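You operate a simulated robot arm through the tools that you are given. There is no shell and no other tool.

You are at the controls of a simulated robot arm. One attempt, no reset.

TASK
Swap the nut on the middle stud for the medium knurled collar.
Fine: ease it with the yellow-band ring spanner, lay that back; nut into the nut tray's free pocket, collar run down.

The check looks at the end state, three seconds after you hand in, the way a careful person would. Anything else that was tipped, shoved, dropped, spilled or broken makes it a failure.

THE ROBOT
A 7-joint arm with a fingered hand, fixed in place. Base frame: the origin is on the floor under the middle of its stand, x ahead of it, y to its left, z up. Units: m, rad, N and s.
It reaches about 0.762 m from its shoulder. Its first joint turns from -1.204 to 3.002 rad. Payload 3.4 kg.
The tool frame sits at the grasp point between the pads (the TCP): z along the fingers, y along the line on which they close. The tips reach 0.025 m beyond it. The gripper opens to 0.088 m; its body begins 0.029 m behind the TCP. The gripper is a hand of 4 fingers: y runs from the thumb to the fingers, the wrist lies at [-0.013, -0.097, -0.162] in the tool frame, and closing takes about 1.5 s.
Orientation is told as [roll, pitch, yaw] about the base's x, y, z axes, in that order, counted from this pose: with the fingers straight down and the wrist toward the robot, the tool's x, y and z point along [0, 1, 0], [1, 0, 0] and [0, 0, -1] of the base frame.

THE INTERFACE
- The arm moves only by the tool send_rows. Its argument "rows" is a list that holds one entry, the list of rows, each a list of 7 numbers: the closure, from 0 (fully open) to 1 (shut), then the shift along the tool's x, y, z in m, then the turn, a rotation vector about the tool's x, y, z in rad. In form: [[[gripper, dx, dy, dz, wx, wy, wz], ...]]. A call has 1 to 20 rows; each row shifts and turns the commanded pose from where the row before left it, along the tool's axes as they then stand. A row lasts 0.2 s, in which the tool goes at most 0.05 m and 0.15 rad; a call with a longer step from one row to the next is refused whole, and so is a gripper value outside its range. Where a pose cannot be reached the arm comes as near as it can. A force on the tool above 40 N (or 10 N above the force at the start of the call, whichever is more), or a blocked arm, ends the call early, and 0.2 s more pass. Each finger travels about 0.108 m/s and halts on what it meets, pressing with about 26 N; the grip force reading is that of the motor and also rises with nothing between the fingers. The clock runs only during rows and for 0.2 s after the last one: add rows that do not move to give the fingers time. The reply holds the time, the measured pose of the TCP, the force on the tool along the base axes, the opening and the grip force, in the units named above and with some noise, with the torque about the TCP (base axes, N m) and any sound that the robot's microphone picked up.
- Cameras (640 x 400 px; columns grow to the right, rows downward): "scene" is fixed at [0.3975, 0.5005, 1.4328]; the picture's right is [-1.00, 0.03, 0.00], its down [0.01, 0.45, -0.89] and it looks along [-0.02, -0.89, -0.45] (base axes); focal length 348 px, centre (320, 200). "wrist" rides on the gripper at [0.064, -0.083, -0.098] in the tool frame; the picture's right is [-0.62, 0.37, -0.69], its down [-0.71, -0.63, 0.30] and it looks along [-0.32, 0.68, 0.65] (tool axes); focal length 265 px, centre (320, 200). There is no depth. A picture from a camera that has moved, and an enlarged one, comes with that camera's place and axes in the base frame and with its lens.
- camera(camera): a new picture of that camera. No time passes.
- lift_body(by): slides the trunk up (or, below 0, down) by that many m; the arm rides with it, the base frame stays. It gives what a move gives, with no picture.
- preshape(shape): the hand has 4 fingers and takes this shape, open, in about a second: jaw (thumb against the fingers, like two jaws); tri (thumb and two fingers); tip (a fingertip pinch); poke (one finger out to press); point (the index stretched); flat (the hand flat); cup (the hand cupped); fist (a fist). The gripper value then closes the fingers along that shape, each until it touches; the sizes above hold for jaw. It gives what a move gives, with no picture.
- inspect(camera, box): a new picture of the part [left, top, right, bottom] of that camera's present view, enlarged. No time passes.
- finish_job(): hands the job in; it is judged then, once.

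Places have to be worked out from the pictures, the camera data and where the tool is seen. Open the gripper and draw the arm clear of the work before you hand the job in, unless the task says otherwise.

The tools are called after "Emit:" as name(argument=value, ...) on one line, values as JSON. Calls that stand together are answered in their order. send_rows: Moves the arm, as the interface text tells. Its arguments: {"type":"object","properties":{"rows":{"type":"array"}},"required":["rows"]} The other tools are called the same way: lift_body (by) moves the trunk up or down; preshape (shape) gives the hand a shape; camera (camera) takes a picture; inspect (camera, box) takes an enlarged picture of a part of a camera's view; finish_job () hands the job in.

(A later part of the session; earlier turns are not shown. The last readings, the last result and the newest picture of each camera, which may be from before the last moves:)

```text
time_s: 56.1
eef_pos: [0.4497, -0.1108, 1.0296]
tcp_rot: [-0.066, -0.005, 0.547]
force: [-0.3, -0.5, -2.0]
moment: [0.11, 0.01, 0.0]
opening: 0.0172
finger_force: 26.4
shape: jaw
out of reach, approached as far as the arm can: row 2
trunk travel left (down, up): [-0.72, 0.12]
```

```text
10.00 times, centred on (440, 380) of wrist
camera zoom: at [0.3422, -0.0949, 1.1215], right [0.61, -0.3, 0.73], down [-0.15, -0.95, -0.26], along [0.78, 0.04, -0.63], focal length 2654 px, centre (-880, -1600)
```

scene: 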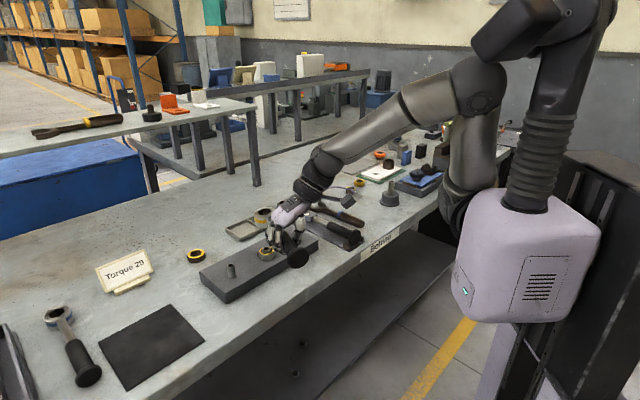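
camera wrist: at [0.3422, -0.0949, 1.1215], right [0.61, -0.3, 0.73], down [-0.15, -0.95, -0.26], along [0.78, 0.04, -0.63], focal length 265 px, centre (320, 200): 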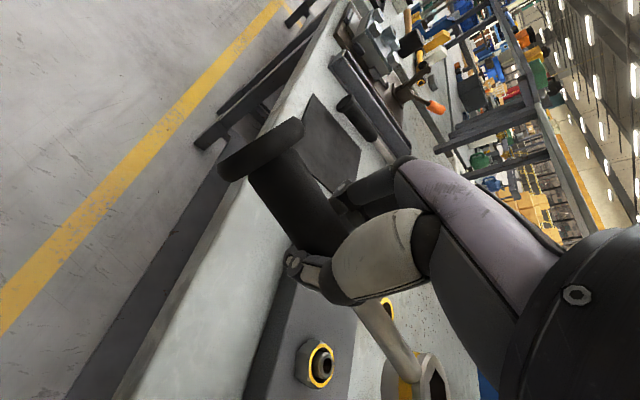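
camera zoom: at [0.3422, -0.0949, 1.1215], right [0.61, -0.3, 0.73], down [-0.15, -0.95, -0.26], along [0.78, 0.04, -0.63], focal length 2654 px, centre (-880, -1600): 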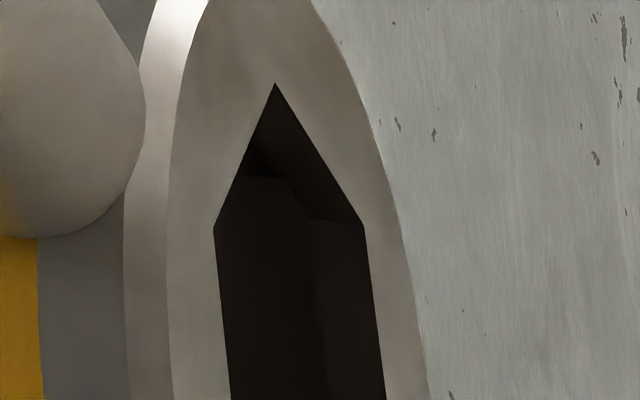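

The wrist close-up shows a thin lip (about 4 mm) at the top of the hole with a wider cavity below, so it is a socket-type ring and should take the nut. The handle now points at about 115° and must be 121.5° to match the nut's corners, with a 3° roll to remove. I correct these and lower 5 cm, staying above the stud.

Emit:
send_rows(rows=[[[1, 0, 0, 0, -0.025, 0, -0.0525], [1, 0, 0, 0, -0.025, 0, -0.0525], [1, 0.0009, -0.0031, 0.0125, 0, 0, 0], [1, 0.0009, -0.0031, 0.0125, 0, 0, 0], [1, 0.0009, -0.0031, 0.0125, 0, 0, 0], [1, 0.0009, -0.0031, 0.0125, 0, 0, 0], [1, 0, 0, 0, 0, 0, 0]]])

Emit:
inspect(camera="scene", box=[245, 215, 293, 255])

Emit:
camera(camera="wrist")

Emit:
camera(camera="scene")

```text
time_s: 57.7
eef_pos: [0.4443, -0.1165, 0.9774]
tcp_rot: [-0.081, -0.038, 0.659]
force: [0.7, -0.7, -2.0]
moment: [0.05, 0.08, 0.01]
opening: 0.017
finger_force: 26.2
shape: jaw
trunk travel left (down, up): [-0.72, 0.12]
```

```text
10.00 times, centred on (269, 235) of scene
camera zoom: at [0.3975, 0.5005, 1.4328], right [-1.0, 0.03, 0.0], down [0.01, 0.45, -0.89], along [-0.02, -0.89, -0.45], focal length 3481 px, centre (830, -150)
```

zoom: 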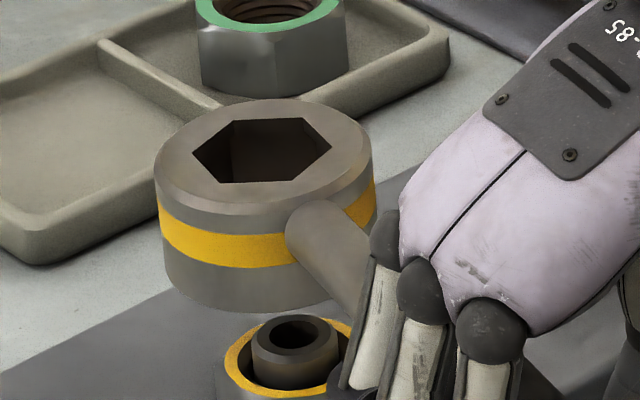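

```text
taken
camera wrist: at [0.3308, -0.113, 1.0665], right [0.61, -0.24, 0.76], down [-0.04, -0.96, -0.27], along [0.79, 0.14, -0.6], focal length 265 px, centre (320, 200)
```

wrist: 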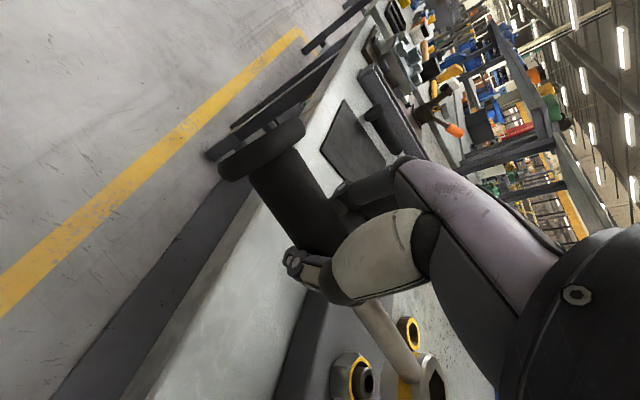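

```text
taken
```

scene: 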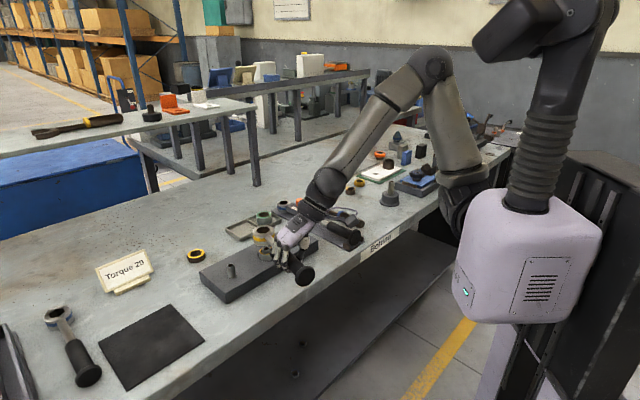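

The ring is now nearly level with its corners at 0.5° (target 1.5°). I take wrist close-ups of the ring corner and nut together to triangulate their offset.

Emit:
inspect(camera="wrist", box=[310, 330, 470, 400])

Emit:
inspect(camera="scene", box=[254, 220, 294, 260])

```text
4.00 times, centred on (390, 365) of wrist
camera zoom: at [0.3308, -0.113, 1.0665], right [0.61, -0.24, 0.76], down [-0.04, -0.96, -0.27], along [0.79, 0.14, -0.6], focal length 1062 px, centre (40, -460)
```

zoom: 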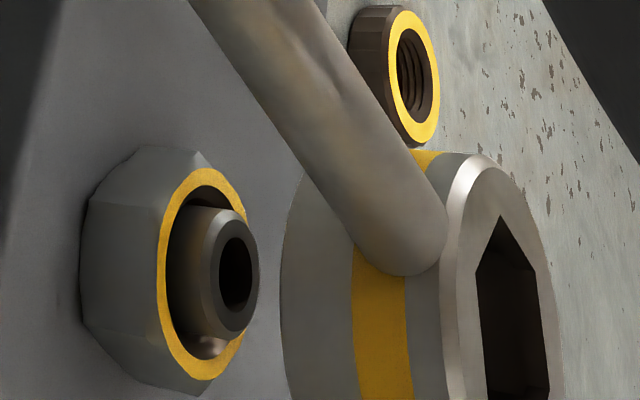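

```text
10.00 times, centred on (274, 240) of scene
camera zoom: at [0.3975, 0.5005, 1.4328], right [-1.0, 0.03, 0.0], down [0.01, 0.45, -0.89], along [-0.02, -0.89, -0.45], focal length 3481 px, centre (780, -200)
```

zoom: 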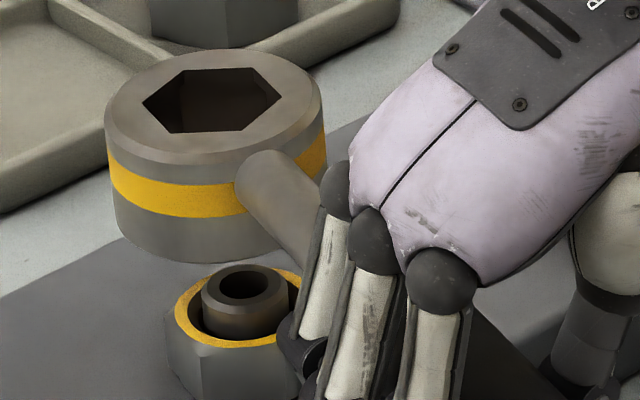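

Triangulating with both cameras puts the ring top near z ≈ 0.988 and about 9–12 mm too far toward +y of the nut, 2–4 mm too far in x. I shift by (-3, -9) mm and lower 2 cm, still above the stud top.

Emit:
send_rows(rows=[[[1, -0.0053, -0.0079, 0.0001, 0, 0, 0], [1, 0.0008, -0.0004, 0.00996, 0, 0, 0], [1, 0.0008, -0.0004, 0.00996, 0, 0, 0], [1, 0, 0, 0, 0, 0, 0]]])

Emit:
inspect(camera="scene", box=[250, 220, 298, 260])

Emit:
inspect(camera="wrist", box=[310, 330, 470, 400])

```text
time_s: 58.7
eef_pos: [0.4408, -0.1241, 0.9577]
tcp_rot: [-0.083, -0.039, 0.66]
force: [-0.1, 0.7, -3.5]
moment: [0.05, 0.06, 0.02]
opening: 0.0173
finger_force: 26.0
shape: jaw
trunk travel left (down, up): [-0.72, 0.12]
```

```text
10.00 times, centred on (274, 240) of scene
camera zoom: at [0.3975, 0.5005, 1.4328], right [-1.0, 0.03, 0.0], down [0.01, 0.45, -0.89], along [-0.02, -0.89, -0.45], focal length 3481 px, centre (780, -200)
```

zoom: 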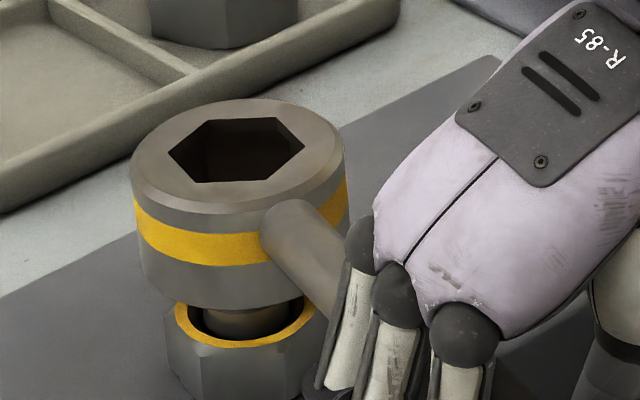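

```text
4.00 times, centred on (390, 365) of wrist
camera zoom: at [0.3273, -0.1216, 1.0471], right [0.61, -0.24, 0.75], down [-0.04, -0.96, -0.27], along [0.79, 0.14, -0.6], focal length 1062 px, centre (40, -460)
```

zoom: 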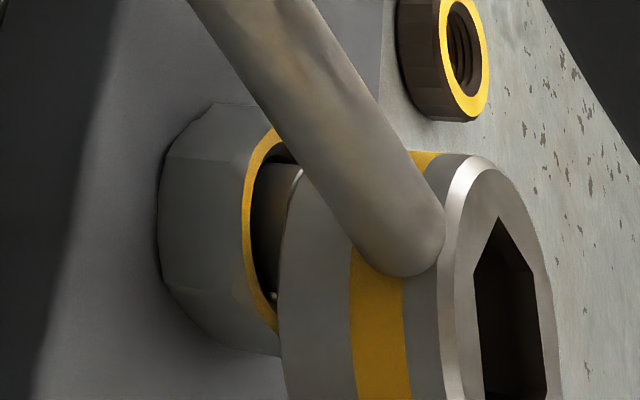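

The ring is now within about 2 mm of the nut axis, needing roughly +1.5 mm in x and +1.5° of turn; a small yaw of the hand gives both. I apply it and lower gently toward the nut, watching the force.

Emit:
send_rows(rows=[[[1, 0, 0, 0, 0, 0, -0.02], [1, 0.0004, -0.0002, 0.005, 0, 0, 0], [1, 0.0004, -0.0002, 0.005, 0, 0, 0], [1, 0.0002, -0.0001, 0.0025, 0, 0, 0], [1, 0, 0, 0, 0, 0, 0]]])

Emit:
inspect(camera="scene", box=[250, 220, 298, 260])

Emit:
inspect(camera="wrist", box=[310, 330, 470, 400])

```text
time_s: 59.9
eef_pos: [0.44, -0.1249, 0.9456]
tcp_rot: [-0.082, -0.04, 0.679]
force: [-0.7, 1.0, -2.1]
moment: [0.0, -0.01, 0.05]
opening: 0.0169
finger_force: 27.0
shape: jaw
trunk travel left (down, up): [-0.72, 0.12]
```

```text
10.00 times, centred on (274, 240) of scene
camera zoom: at [0.3975, 0.5005, 1.4328], right [-1.0, 0.03, 0.0], down [0.01, 0.45, -0.89], along [-0.02, -0.89, -0.45], focal length 3481 px, centre (780, -200)
```

zoom: 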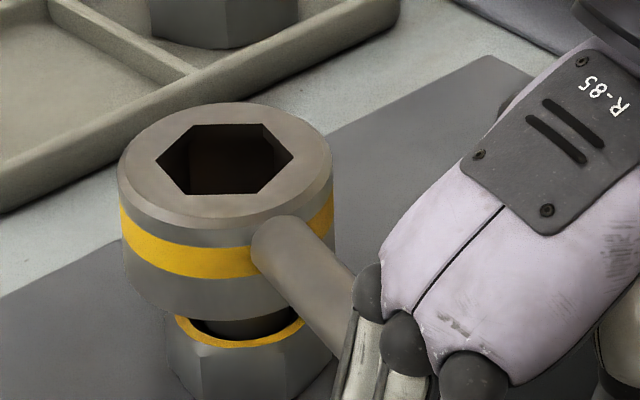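

```text
4.00 times, centred on (390, 365) of wrist
camera zoom: at [0.3264, -0.1244, 1.0348], right [0.62, -0.22, 0.75], down [-0.02, -0.96, -0.27], along [0.79, 0.15, -0.6], focal length 1062 px, centre (40, -460)
```

zoom: 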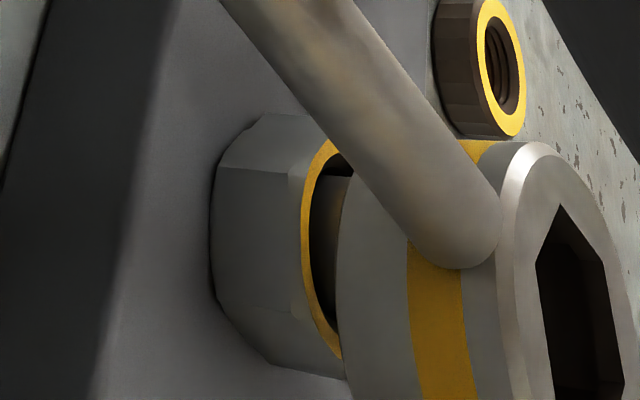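

The ring met the stud top early and pivoted slightly in the grip: it is about 10 mm too far from the camera (-y). I raise it 15 mm clear and re-measure.

Emit:
send_rows(rows=[[[1, -0.0006, 0.0003, -0.0075, 0, 0, 0], [1, -0.0006, 0.0003, -0.0075, 0, 0, 0], [1, 0, 0, 0, 0, 0, 0]]])

Emit:
inspect(camera="scene", box=[246, 212, 294, 252])

Emit:
inspect(camera="wrist", box=[310, 330, 470, 400])

Emit:
inspect(camera="wrist", box=[200, 90, 360, 310])

```text
time_s: 60.7
eef_pos: [0.4404, -0.1246, 0.9597]
tcp_rot: [-0.082, -0.038, 0.68]
force: [-0.1, 0.2, -3.1]
moment: [0.06, 0.08, -0.02]
opening: 0.017
finger_force: 26.1
shape: jaw
trunk travel left (down, up): [-0.72, 0.12]
```

```text
10.00 times, centred on (270, 232) of scene
camera zoom: at [0.3975, 0.5005, 1.4328], right [-1.0, 0.03, 0.0], down [0.01, 0.45, -0.89], along [-0.02, -0.89, -0.45], focal length 3481 px, centre (820, -120)
```

zoom: 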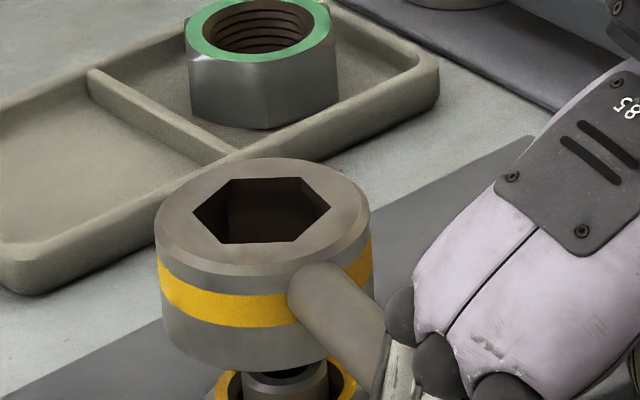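

```text
4.00 times, centred on (390, 365) of wrist
camera zoom: at [0.3271, -0.1237, 1.0499], right [0.62, -0.22, 0.75], down [-0.02, -0.96, -0.27], along [0.79, 0.15, -0.6], focal length 1062 px, centre (40, -460)
```

zoom: 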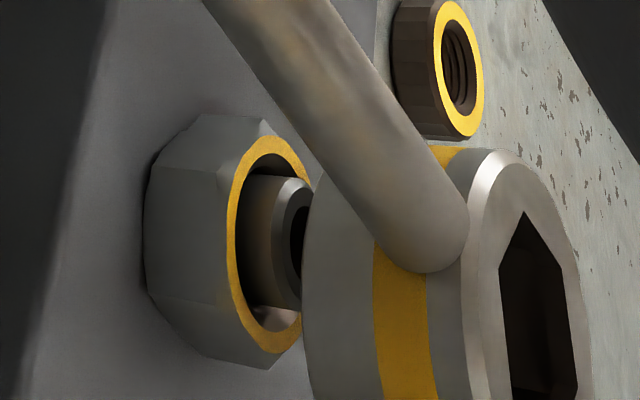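

```text
1.82 times, centred on (280, 200) of wrist
camera zoom: at [0.3271, -0.1237, 1.0499], right [0.62, -0.22, 0.75], down [-0.02, -0.96, -0.27], along [0.79, 0.15, -0.6], focal length 483 px, centre (393, 200)
```

zoom: 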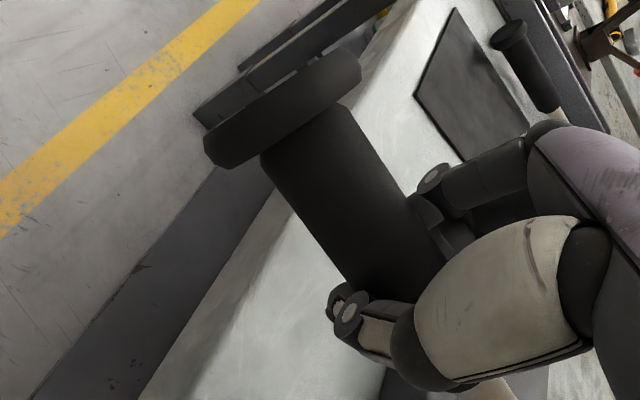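

The contact tells me the ring sits about 14 mm too far in -y and 5 mm in +x relative to the nut. I shift it back by (-4.6, +14.5) mm at this height, which still clears the stud, and look again.

Emit:
send_rows(rows=[[[1, 0.0071, 0.0028, -0.001, 0, 0, 0], [1, 0.0071, 0.0027, -0.001, 0, 0, 0], [1, 0, 0, 0, 0, 0, 0]]])

Emit:
inspect(camera="scene", box=[250, 217, 298, 257])

Emit:
inspect(camera="wrist", box=[310, 330, 470, 400])

```text
time_s: 61.5
eef_pos: [0.4369, -0.1095, 0.9606]
tcp_rot: [-0.081, -0.038, 0.678]
force: [-0.8, -0.8, -2.9]
moment: [0.09, 0.05, 0.04]
opening: 0.017
finger_force: 25.9
shape: jaw
trunk travel left (down, up): [-0.72, 0.12]
```

```text
10.00 times, centred on (274, 237) of scene
camera zoom: at [0.3975, 0.5005, 1.4328], right [-1.0, 0.03, 0.0], down [0.01, 0.45, -0.89], along [-0.02, -0.89, -0.45], focal length 3481 px, centre (780, -170)
```

zoom: 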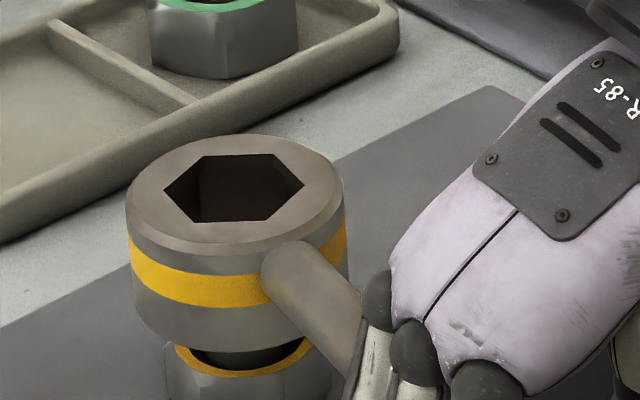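

```text
4.00 times, centred on (390, 365) of wrist
camera zoom: at [0.3224, -0.1095, 1.0506], right [0.62, -0.22, 0.75], down [-0.02, -0.96, -0.27], along [0.79, 0.15, -0.6], focal length 1062 px, centre (40, -460)
```

zoom: 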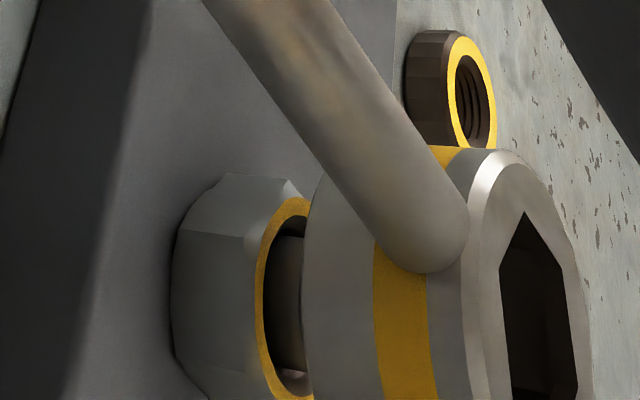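

In both views the ring is now centred over the nut, level and aligned within a degree or so. I lower 10 mm and check the ring follows.

Emit:
send_rows(rows=[[[1, 0.0004, -0.0002, 0.005, 0, 0, 0], [1, 0.0004, -0.0002, 0.005, 0, 0, 0], [1, 0, 0, 0, 0, 0, 0]]])

Emit:
inspect(camera="scene", box=[250, 217, 298, 257])

Emit:
inspect(camera="wrist", box=[310, 330, 470, 400])

```text
time_s: 62.3
eef_pos: [0.4355, -0.1109, 0.951]
tcp_rot: [-0.08, -0.038, 0.678]
force: [0.1, 0.6, -2.7]
moment: [0.08, 0.04, 0.0]
opening: 0.0171
finger_force: 26.3
shape: jaw
trunk travel left (down, up): [-0.72, 0.12]
```

```text
10.00 times, centred on (274, 237) of scene
camera zoom: at [0.3975, 0.5005, 1.4328], right [-1.0, 0.03, 0.0], down [0.01, 0.45, -0.89], along [-0.02, -0.89, -0.45], focal length 3481 px, centre (780, -170)
```

zoom: 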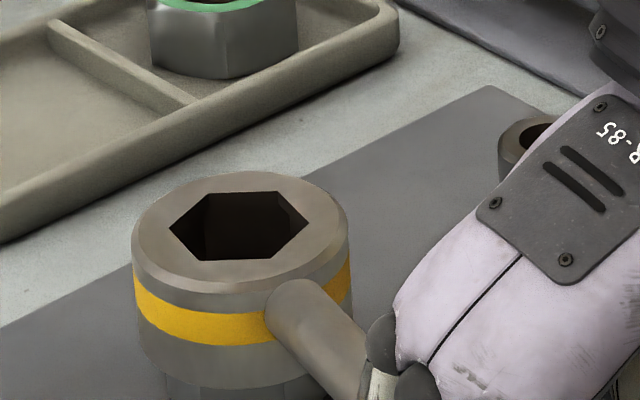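

```text
4.00 times, centred on (390, 365) of wrist
camera zoom: at [0.322, -0.1094, 1.0398], right [0.62, -0.22, 0.75], down [-0.02, -0.96, -0.27], along [0.79, 0.15, -0.6], focal length 1062 px, centre (40, -460)
```

zoom: 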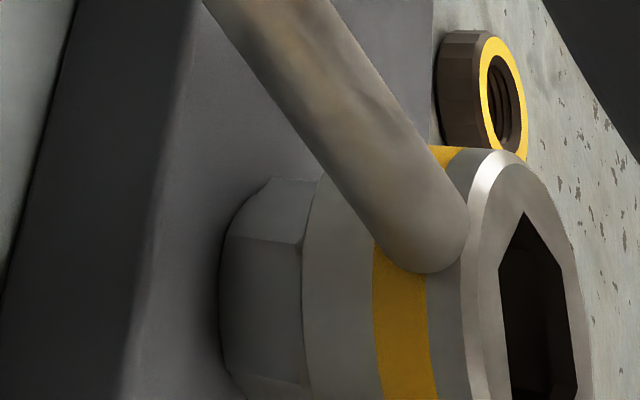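

It follows cleanly with the stud now inside the ring's cavity. I shift 0.8 mm in x and lower in small steps onto the nut.

Emit:
send_rows(rows=[[[1, -0.0003, 0.0005, 0.003, 0, 0, 0], [1, 0.0002, -0.0001, 0.003, 0, 0, 0], [1, 0.0002, -0.0001, 0.002, 0, 0, 0], [1, 0.0002, -0.0001, 0.002, 0, 0, 0], [1, 0, 0, 0, 0, 0, 0]]])

Emit:
inspect(camera="scene", box=[250, 217, 298, 257])

Emit:
inspect(camera="wrist", box=[310, 330, 470, 400])

```text
time_s: 63.5
eef_pos: [0.4373, -0.1112, 0.9414]
tcp_rot: [-0.082, -0.039, 0.681]
force: [0.9, -0.2, -2.5]
moment: [0.01, 0.03, -0.01]
opening: 0.0168
finger_force: 26.0
shape: jaw
trunk travel left (down, up): [-0.72, 0.12]
```

```text
10.00 times, centred on (274, 237) of scene
camera zoom: at [0.3975, 0.5005, 1.4328], right [-1.0, 0.03, 0.0], down [0.01, 0.45, -0.89], along [-0.02, -0.89, -0.45], focal length 3481 px, centre (780, -170)
```

zoom: 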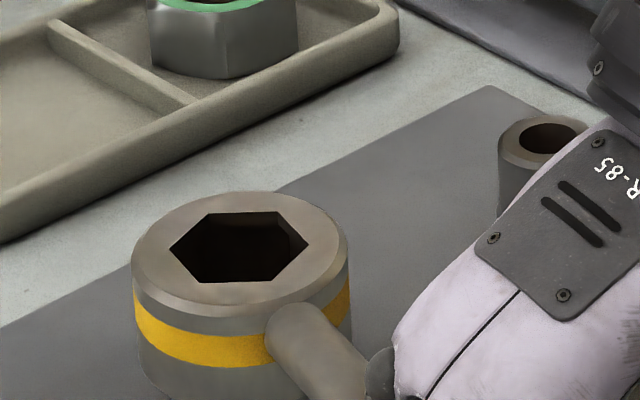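

```text
4.00 times, centred on (390, 365) of wrist
camera zoom: at [0.3228, -0.1099, 1.0306], right [0.62, -0.22, 0.75], down [-0.02, -0.96, -0.27], along [0.79, 0.15, -0.6], focal length 1062 px, centre (40, -460)
```

zoom: 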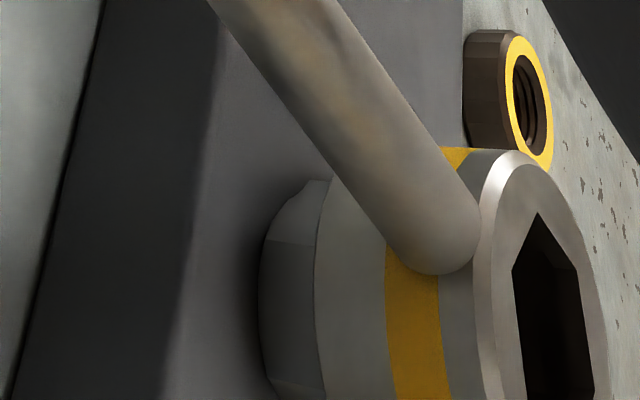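

The ring bottom has come to rest on the nut's top face (contact 6 mm down), so it's not engaged yet; the image says it's about 1.5–2.5 mm too far in +y. I nudge it that way under this light pressure.

Emit:
send_rows(rows=[[[1, -0.0008, -0.0003, 0, 0, 0, 0], [1, -0.0007, -0.0002, 0, 0, 0, 0], [1, 0, 0, 0, 0, 0, 0]]])

Emit:
inspect(camera="scene", box=[250, 217, 298, 257])

Emit:
inspect(camera="wrist", box=[310, 330, 470, 400])

```text
time_s: 64.3
eef_pos: [0.4376, -0.1125, 0.9412]
tcp_rot: [-0.083, -0.039, 0.679]
force: [-0.4, -0.7, -3.4]
moment: [0.04, 0.08, 0.0]
opening: 0.0169
finger_force: 25.9
shape: jaw
trunk travel left (down, up): [-0.72, 0.12]
```

```text
10.00 times, centred on (274, 237) of scene
camera zoom: at [0.3975, 0.5005, 1.4328], right [-1.0, 0.03, 0.0], down [0.01, 0.45, -0.89], along [-0.02, -0.89, -0.45], focal length 3481 px, centre (780, -170)
```

zoom: 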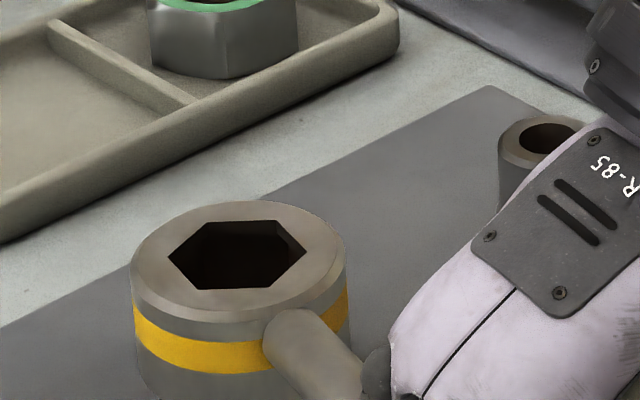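

```text
4.00 times, centred on (390, 365) of wrist
camera zoom: at [0.3236, -0.1111, 1.0303], right [0.62, -0.22, 0.75], down [-0.02, -0.96, -0.27], along [0.79, 0.15, -0.6], focal length 1062 px, centre (40, -460)
```

zoom: 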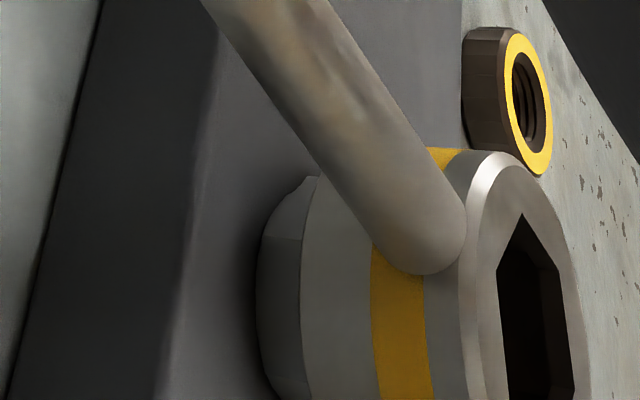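

The ring dropped about 3 mm and the pivot relaxed, so it has started onto the nut. I keep lowering in small steps.

Emit:
send_rows(rows=[[[1, 0.0002, -0.0001, 0.002, 0, 0, 0], [1, 0.0002, -0.0001, 0.002, 0, 0, 0], [1, 0.0001, -0.0001, 0.002, 0, 0, 0], [1, 0, 0, 0, 0, 0, 0]]])

Emit:
inspect(camera="scene", box=[250, 217, 298, 257])

Emit:
inspect(camera="wrist", box=[310, 330, 470, 400])

```text
time_s: 65.3
eef_pos: [0.4363, -0.1112, 0.9353]
tcp_rot: [-0.08, -0.038, 0.678]
force: [-0.5, -0.8, -2.5]
moment: [0.04, 0.08, -0.02]
opening: 0.0173
finger_force: 25.8
shape: jaw
trunk travel left (down, up): [-0.72, 0.12]
```

```text
10.00 times, centred on (274, 237) of scene
camera zoom: at [0.3975, 0.5005, 1.4328], right [-1.0, 0.03, 0.0], down [0.01, 0.45, -0.89], along [-0.02, -0.89, -0.45], focal length 3481 px, centre (780, -170)
```

zoom: 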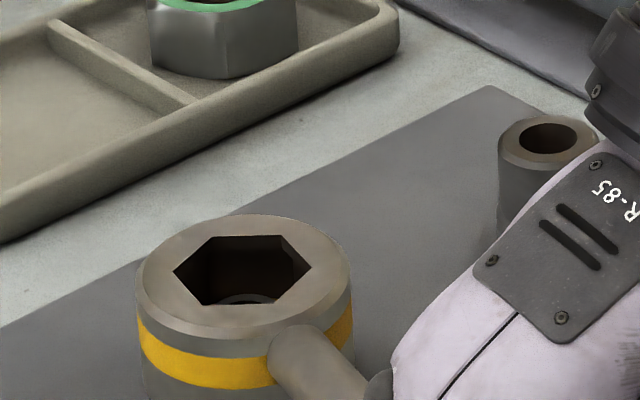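

```text
4.00 times, centred on (390, 365) of wrist
camera zoom: at [0.3234, -0.1108, 1.0243], right [0.62, -0.22, 0.75], down [-0.02, -0.96, -0.27], along [0.79, 0.15, -0.6], focal length 1062 px, centre (40, -460)
```

zoom: 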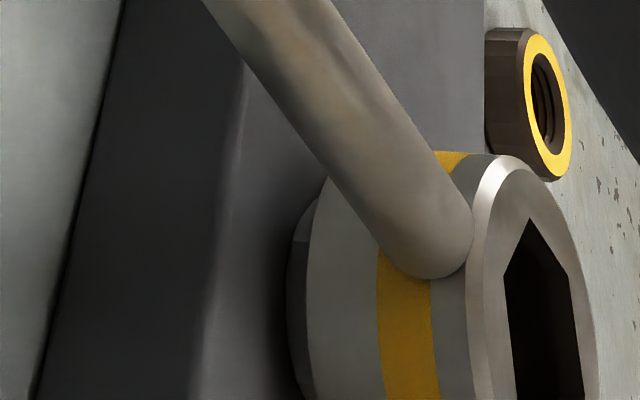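

The ring is sliding down over the nut and the stud top is showing inside the hole. I lower another 7 mm for good engagement.

Emit:
send_rows(rows=[[[1, 0.0002, -0.0001, 0.002, 0, 0, 0], [1, 0.0002, -0.0001, 0.002, 0, 0, 0], [1, 0.0002, -0.0001, 0.002, 0, 0, 0], [1, 0.0001, 0, 0.001, 0, 0, 0], [1, 0, 0, 0, 0, 0, 0]]])

Emit:
inspect(camera="scene", box=[250, 222, 298, 262])

Emit:
inspect(camera="wrist", box=[310, 330, 470, 400])

```text
time_s: 66.5
eef_pos: [0.4373, -0.1122, 0.929]
tcp_rot: [-0.08, -0.037, 0.68]
force: [-0.3, 0.4, -2.4]
moment: [0.03, 0.06, 0.03]
opening: 0.017
finger_force: 26.0
shape: jaw
trunk travel left (down, up): [-0.72, 0.12]
```

```text
10.00 times, centred on (274, 242) of scene
camera zoom: at [0.3975, 0.5005, 1.4328], right [-1.0, 0.03, 0.0], down [0.01, 0.45, -0.89], along [-0.02, -0.89, -0.45], focal length 3481 px, centre (780, -220)
```

zoom: 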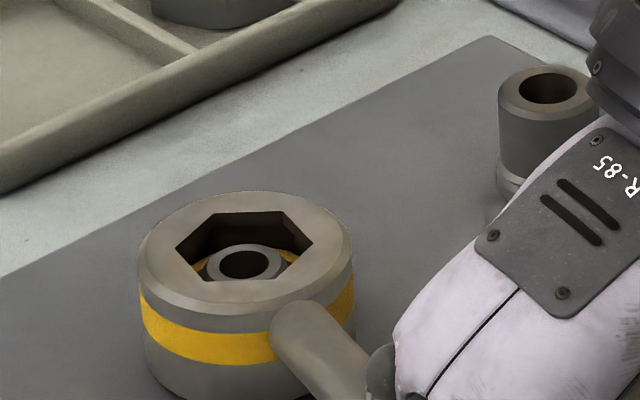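

```text
4.00 times, centred on (390, 365) of wrist
camera zoom: at [0.3234, -0.1115, 1.0175], right [0.62, -0.22, 0.75], down [-0.02, -0.96, -0.27], along [0.79, 0.15, -0.6], focal length 1062 px, centre (40, -460)
```

zoom: 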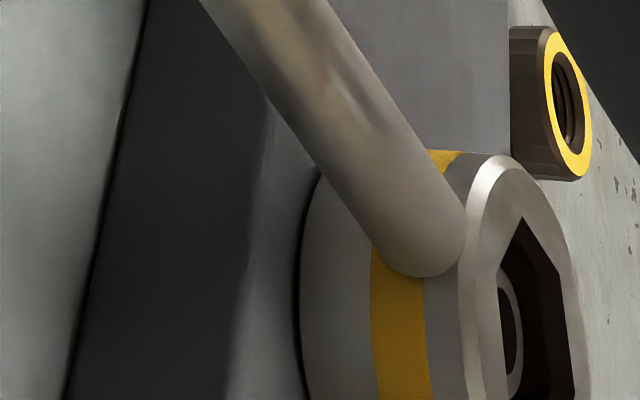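

The socket is fully over the nut: stud and yellow ring show inside the hole. Now I swing the handle counter-clockwise about the nut axis in small steps to break the nut loose, watching the torque.

Emit:
send_rows(rows=[[[1, 0.0005, -0.0043, -0.0002, -0.0025, 0.0011, -0.03], [1, 0.0005, -0.0043, -0.0002, -0.0025, 0.0011, -0.03], [1, 0.0005, -0.0043, -0.0002, -0.0025, 0.0011, -0.03], [1, 0, 0, 0, 0, 0, 0]]])

Emit:
inspect(camera="scene", box=[250, 222, 298, 262])

Emit:
inspect(camera="wrist", box=[310, 330, 470, 400])

```text
time_s: 67.5
eef_pos: [0.4266, -0.1206, 0.9285]
tcp_rot: [-0.081, -0.04, 0.769]
force: [1.1, -0.7, -3.7]
moment: [0.07, 0.07, -0.01]
opening: 0.0168
finger_force: 26.3
shape: jaw
trunk travel left (down, up): [-0.72, 0.12]
```

```text
10.00 times, centred on (274, 242) of scene
camera zoom: at [0.3975, 0.5005, 1.4328], right [-1.0, 0.03, 0.0], down [0.01, 0.45, -0.89], along [-0.02, -0.89, -0.45], focal length 3481 px, centre (780, -220)
```

zoom: 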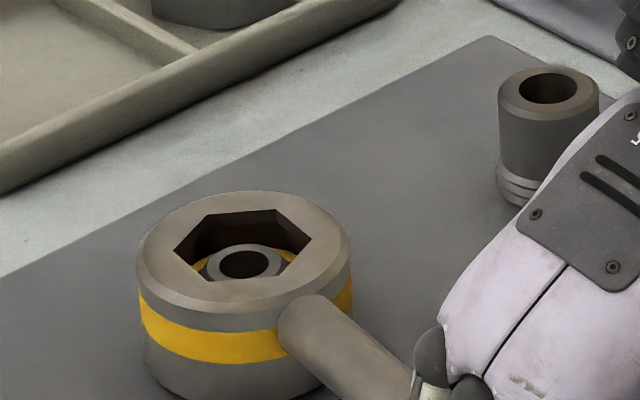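

```text
4.00 times, centred on (390, 365) of wrist
camera zoom: at [0.3135, -0.1293, 1.0182], right [0.63, -0.17, 0.75], down [0.07, -0.96, -0.27], along [0.77, 0.22, -0.6], focal length 1062 px, centre (40, -460)
```

zoom: 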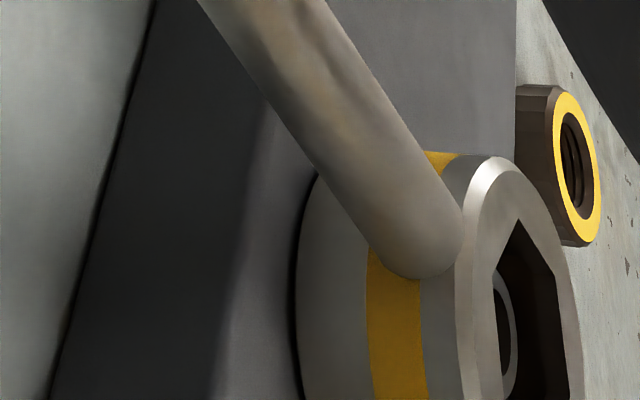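

The ring turned 5° with no noticeable load yet, probably taking up play. I continue the swing.

Emit:
send_rows(rows=[[[1, 0.0005, -0.0043, -0.0002, -0.0025, 0.0011, -0.03], [1, 0.0005, -0.0043, -0.0002, -0.0025, 0.0011, -0.03], [1, 0.0005, -0.0043, -0.0002, -0.0025, 0.0011, -0.03], [1, 0.0005, -0.0043, -0.0002, -0.0025, 0.0011, -0.03]]])

Emit:
inspect(camera="scene", box=[250, 222, 298, 262])

Emit:
inspect(camera="wrist", box=[310, 330, 470, 400])

```text
time_s: 68.5
eef_pos: [0.4138, -0.132, 0.9274]
tcp_rot: [-0.082, -0.036, 0.889]
force: [9.4, 2.6, 0.2]
moment: [0.06, -0.03, -0.05]
opening: 0.0168
finger_force: 25.8
shape: jaw
trunk travel left (down, up): [-0.72, 0.12]
```

```text
10.00 times, centred on (274, 242) of scene
camera zoom: at [0.3975, 0.5005, 1.4328], right [-1.0, 0.03, 0.0], down [0.01, 0.45, -0.89], along [-0.02, -0.89, -0.45], focal length 3481 px, centre (780, -220)
```

zoom: 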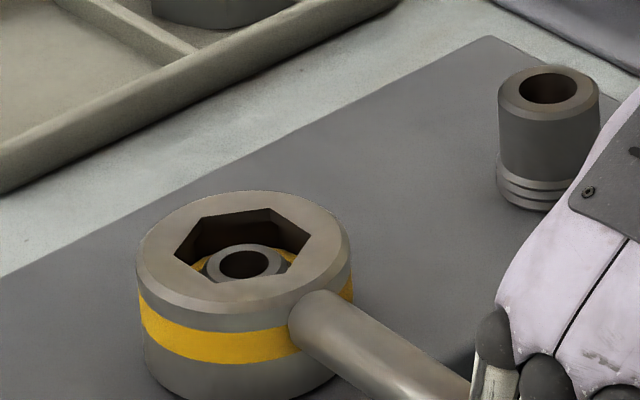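

```text
4.00 times, centred on (390, 365) of wrist
camera zoom: at [0.3027, -0.1538, 1.0173], right [0.65, -0.09, 0.75], down [0.18, -0.95, -0.27], along [0.74, 0.31, -0.6], focal length 1062 px, centre (40, -460)
```

zoom: 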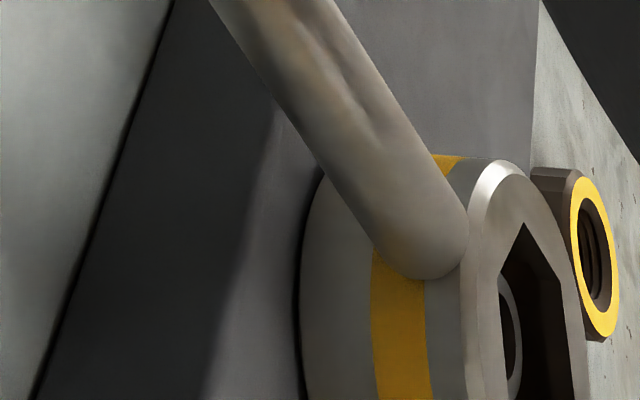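

Now it loads up: about 10 N at the handle resisting the swing. I keep turning counter-clockwise.

Emit:
send_rows(rows=[[[1, 0.0005, -0.0043, -0.0002, -0.0025, 0.0011, -0.03], [1, 0.0005, -0.0043, -0.0002, -0.0025, 0.0011, -0.03], [1, 0.0005, -0.0043, -0.0002, -0.0025, 0.0011, -0.03], [1, 0.0005, -0.0043, -0.0002, -0.0025, 0.0011, -0.03]]])

Emit:
inspect(camera="scene", box=[250, 222, 298, 262])

Emit:
inspect(camera="wrist", box=[310, 330, 470, 400])

```text
time_s: 69.5
eef_pos: [0.4022, -0.1442, 0.9283]
tcp_rot: [-0.079, -0.037, 1.013]
force: [7.9, 0.1, -2.5]
moment: [0.02, 0.04, -0.11]
opening: 0.0168
finger_force: 26.2
shape: jaw
trunk travel left (down, up): [-0.72, 0.12]
```

```text
10.00 times, centred on (274, 242) of scene
camera zoom: at [0.3975, 0.5005, 1.4328], right [-1.0, 0.03, 0.0], down [0.01, 0.45, -0.89], along [-0.02, -0.89, -0.45], focal length 3481 px, centre (780, -220)
```

zoom: 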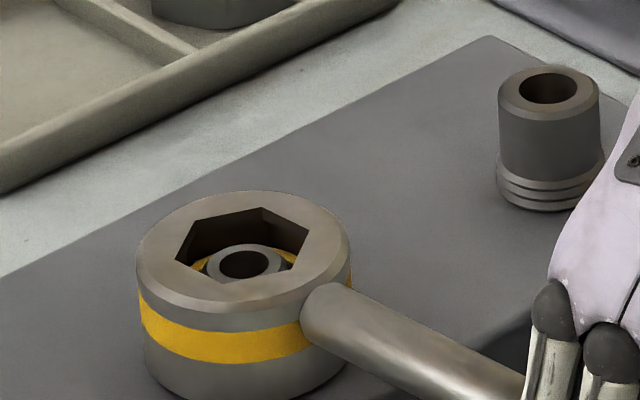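

```text
4.00 times, centred on (390, 365) of wrist
camera zoom: at [0.2948, -0.1798, 1.018], right [0.66, -0.01, 0.75], down [0.3, -0.92, -0.27], along [0.69, 0.4, -0.6], focal length 1062 px, centre (40, -460)
```

zoom: 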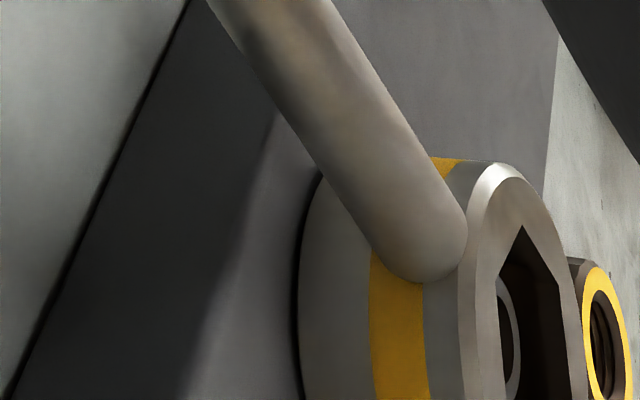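

The nut is turning with the spanner under a steady load of about 8 N. I continue the counter-clockwise swing.

Emit:
send_rows(rows=[[[1, 0.0005, -0.0043, -0.0002, -0.0025, 0.0011, -0.03], [1, 0.0005, -0.0043, -0.0002, -0.0025, 0.0011, -0.03], [1, 0.0005, -0.0043, -0.0002, -0.0025, 0.0011, -0.03], [1, 0.0005, -0.0043, -0.0002, -0.0025, 0.0011, -0.03], [1, 0.0005, -0.0043, -0.0002, -0.0025, 0.0011, -0.03], [1, 0.0005, -0.0043, -0.0002, -0.0025, 0.0011, -0.03], [1, 0.0005, -0.0043, -0.0002, -0.0025, 0.0011, -0.03], [1, 0.0005, -0.0043, -0.0002, -0.0025, 0.0011, -0.03]]])

Emit:
inspect(camera="scene", box=[250, 222, 298, 262])

Emit:
inspect(camera="wrist", box=[310, 330, 470, 400])

Emit:
camera(camera="scene")

```text
time_s: 71.3
eef_pos: [0.3829, -0.1737, 0.9267]
tcp_rot: [-0.081, -0.039, 1.254]
force: [5.5, -3.7, -2.3]
moment: [-0.02, 0.0, -0.09]
opening: 0.0166
finger_force: 26.0
shape: jaw
trunk travel left (down, up): [-0.72, 0.12]
```

```text
10.00 times, centred on (274, 242) of scene
camera zoom: at [0.3975, 0.5005, 1.4328], right [-1.0, 0.03, 0.0], down [0.01, 0.45, -0.89], along [-0.02, -0.89, -0.45], focal length 3481 px, centre (780, -220)
```

zoom: 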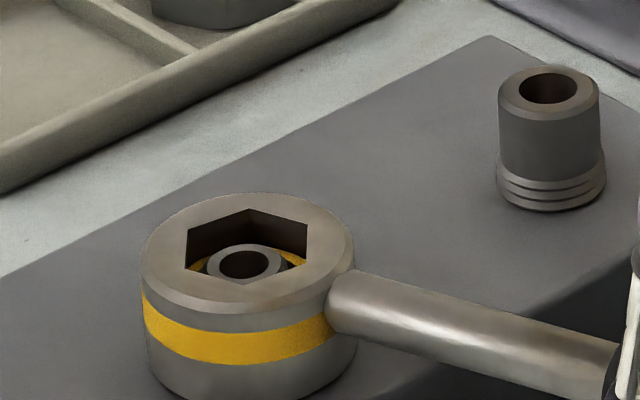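

```text
4.00 times, centred on (390, 365) of wrist
camera zoom: at [0.2871, -0.2336, 1.0162], right [0.64, 0.15, 0.75], down [0.51, -0.82, -0.27], along [0.58, 0.55, -0.6], focal length 1062 px, centre (40, -460)
```

zoom: 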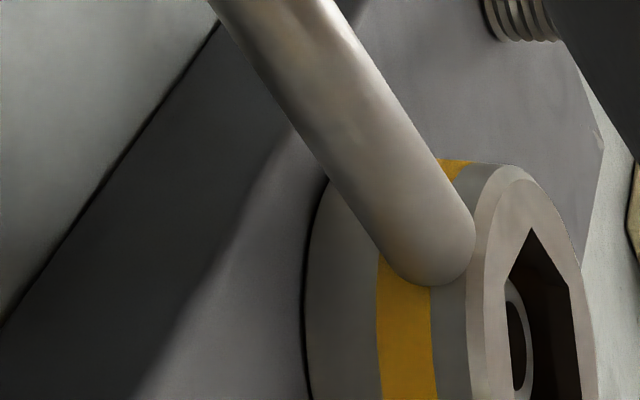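

```text
taken
```

scene: 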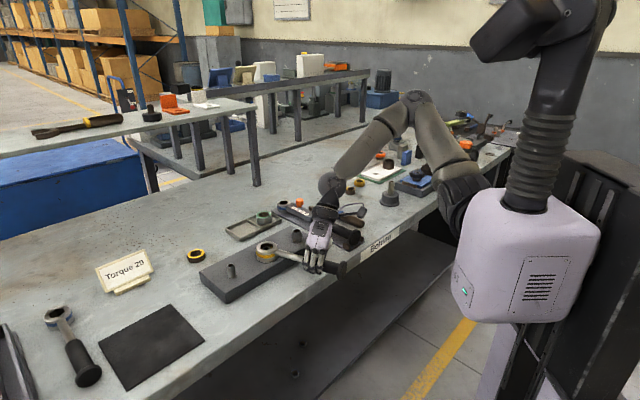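

The tangential load has dropped from about 8.6 N to nearly nothing, so the nut has broken loose after roughly 30° of turn; what remains is a slight outward pull. I turn a bit further while easing the hand inward to remove that pull.

Emit:
send_rows(rows=[[[1, -0.0004, -0.0043, -0.0002, -0.0025, 0.0011, -0.03], [1, -0.0004, -0.0043, -0.0002, -0.0025, 0.0011, -0.03], [1, -0.0004, -0.0043, -0.0002, -0.0025, 0.0011, -0.03], [1, -0.0004, -0.0043, -0.0002, -0.0025, 0.0011, -0.03], [1, -0.0004, -0.0043, -0.0002, -0.0025, 0.0011, -0.03], [1, 0, 0, 0, 0, 0, 0]]])

Emit:
inspect(camera="scene", box=[250, 222, 298, 262])

Emit:
inspect(camera="wrist", box=[310, 330, 470, 400])

```text
time_s: 72.7
eef_pos: [0.3786, -0.1933, 0.928]
tcp_rot: [-0.082, -0.037, 1.404]
force: [-1.7, 1.1, -3.3]
moment: [-0.01, 0.07, -0.01]
opening: 0.017
finger_force: 26.1
shape: jaw
trunk travel left (down, up): [-0.72, 0.12]
```

```text
10.00 times, centred on (274, 242) of scene
camera zoom: at [0.3975, 0.5005, 1.4328], right [-1.0, 0.03, 0.0], down [0.01, 0.45, -0.89], along [-0.02, -0.89, -0.45], focal length 3481 px, centre (780, -220)
```

zoom: 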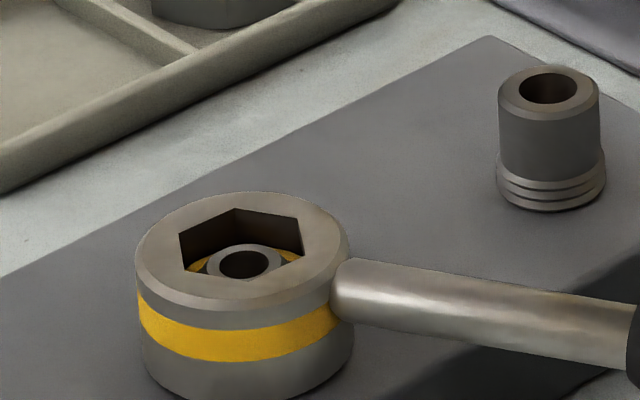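

```text
4.00 times, centred on (390, 365) of wrist
camera zoom: at [0.2922, -0.2675, 1.0176], right [0.61, 0.24, 0.75], down [0.62, -0.73, -0.27], along [0.49, 0.63, -0.6], focal length 1062 px, centre (40, -460)
```

zoom: 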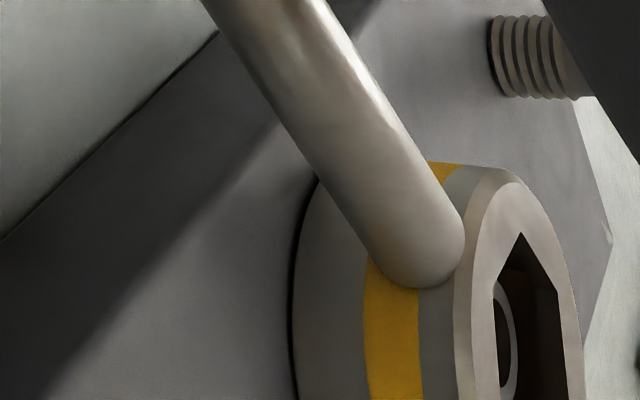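

All loads are gone; the nut is eased by more than 30°. I now lift the spanner straight up off the nut.

Emit:
send_rows(rows=[[[1, -0.0002, 0.0001, -0.003, 0, 0, 0], [1, -0.0004, 0.0002, -0.005, 0, 0, 0], [1, -0.0004, 0.0002, -0.005, 0, 0, 0], [1, -0.0004, 0.0002, -0.005, 0, 0, 0], [1, -0.0008, 0.0004, -0.01, 0, 0, 0], [1, -0.0008, 0.0004, -0.01, 0, 0, 0], [1, -0.0008, 0.0004, -0.01, 0, 0, 0], [1, -0.0008, 0.0004, -0.01, 0, 0, 0]]])

Emit:
inspect(camera="scene", box=[240, 200, 320, 265])

Emit:
camera(camera="wrist")

```text
time_s: 74.5
eef_pos: [0.3786, -0.194, 0.9874]
tcp_rot: [-0.084, -0.036, 1.403]
force: [0.7, -0.5, -2.6]
moment: [0.02, 0.07, 0.01]
opening: 0.0167
finger_force: 26.5
shape: jaw
trunk travel left (down, up): [-0.72, 0.12]
```

```text
6.15 times, centred on (280, 232) of scene
camera zoom: at [0.3975, 0.5005, 1.4328], right [-1.0, 0.03, 0.0], down [0.01, 0.45, -0.89], along [-0.02, -0.89, -0.45], focal length 2142 px, centre (566, 0)
```

zoom: 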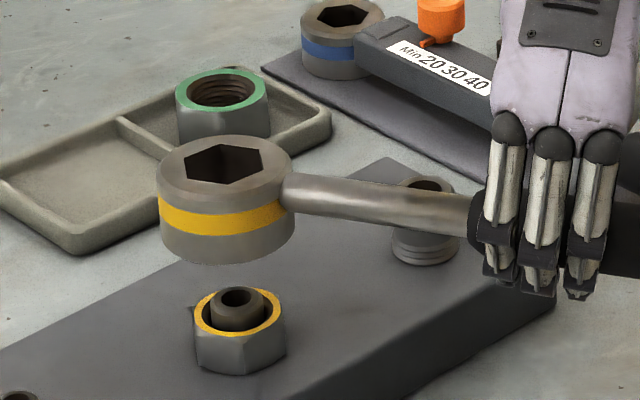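

```text
taken
camera wrist: at [0.2923, -0.2677, 1.0764], right [0.61, 0.24, 0.76], down [0.62, -0.74, -0.27], along [0.49, 0.63, -0.6], focal length 265 px, centre (320, 200)
```

wrist: 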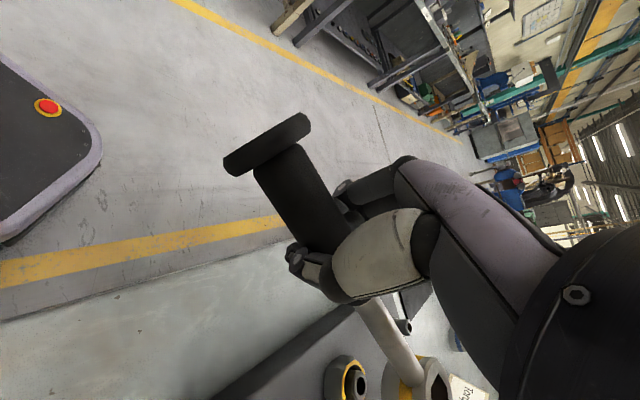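

The nut has visibly turned and is free of the spanner. Now I carry the spanner back: rise, turn the handle back to 135°, and travel to above its original place.

Emit:
send_rows(rows=[[[1, -0.0016, 0.0008, -0.02, 0, 0, 0], [1, -0.0016, 0.0008, -0.025, 0, 0, 0], [1, 0, 0, 0, 0.01, -0.0047, 0.1225], [1, 0, 0, 0, 0.01, -0.0047, 0.1225], [1, 0, 0, 0, 0.01, -0.0047, 0.1225], [1, 0, 0, 0, 0.01, -0.0047, 0.1225], [1, -0.0108, -0.0402, -0.0006, 0, 0, 0], [1, -0.0108, -0.0402, -0.0006, 0, 0, 0], [1, -0.0108, -0.0402, -0.0006, 0, 0, 0], [1, -0.0108, -0.0402, -0.0006, 0, 0, 0], [1, -0.0108, -0.0402, -0.0006, 0, 0, 0], [1, -0.0108, -0.0402, -0.0006, 0, 0, 0], [1, -0.0108, -0.0402, -0.0006, 0, 0, 0], [1, -0.0108, -0.0402, -0.0006, 0, 0, 0], [1, -0.0108, -0.0402, -0.0006, 0, 0, 0], [1, 0, 0, 0, 0, 0, 0]]])

Emit:
camera(camera="scene")

Emit:
inspect(camera="scene", box=[310, 140, 420, 220])

Emit:
camera(camera="wrist")

```text
time_s: 77.9
eef_pos: [0.2317, -0.5373, 1.0315]
tcp_rot: [-0.084, -0.04, 0.911]
force: [-0.7, 0.2, -3.1]
moment: [0.04, 0.05, 0.0]
opening: 0.0167
finger_force: 25.9
shape: jaw
trunk travel left (down, up): [-0.72, 0.12]
```

```text
taken
```

scene: 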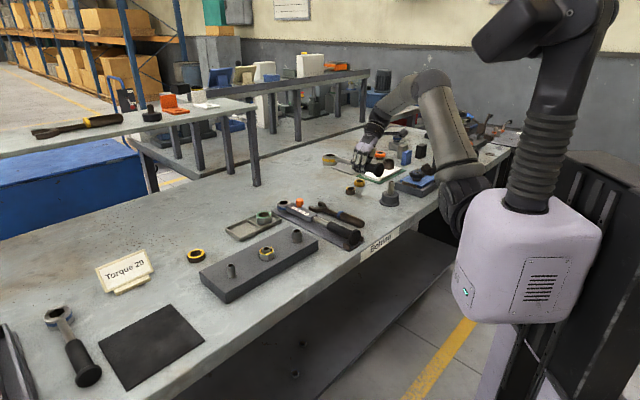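

```text
5.00 times, centred on (365, 180) of scene
camera zoom: at [0.3975, 0.5005, 1.4328], right [-1.0, 0.03, 0.0], down [0.01, 0.45, -0.89], along [-0.02, -0.89, -0.45], focal length 1740 px, centre (95, 300)
```

zoom: 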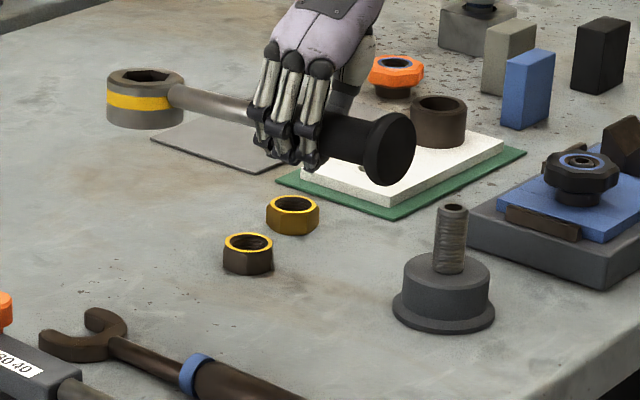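

```text
taken
camera wrist: at [0.1211, -0.5614, 1.1209], right [0.65, -0.07, 0.76], down [0.2, -0.94, -0.27], along [0.73, 0.33, -0.6], focal length 265 px, centre (320, 200)
```

wrist: 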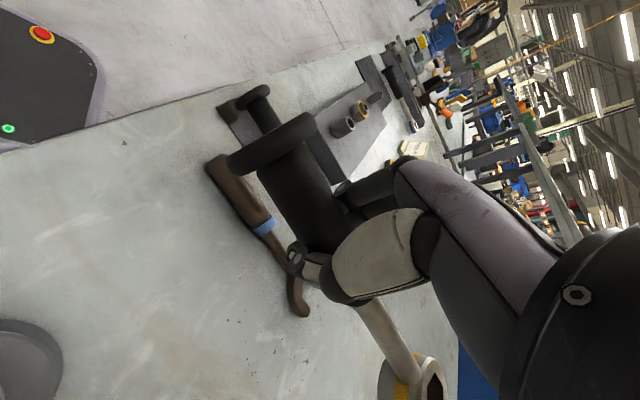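

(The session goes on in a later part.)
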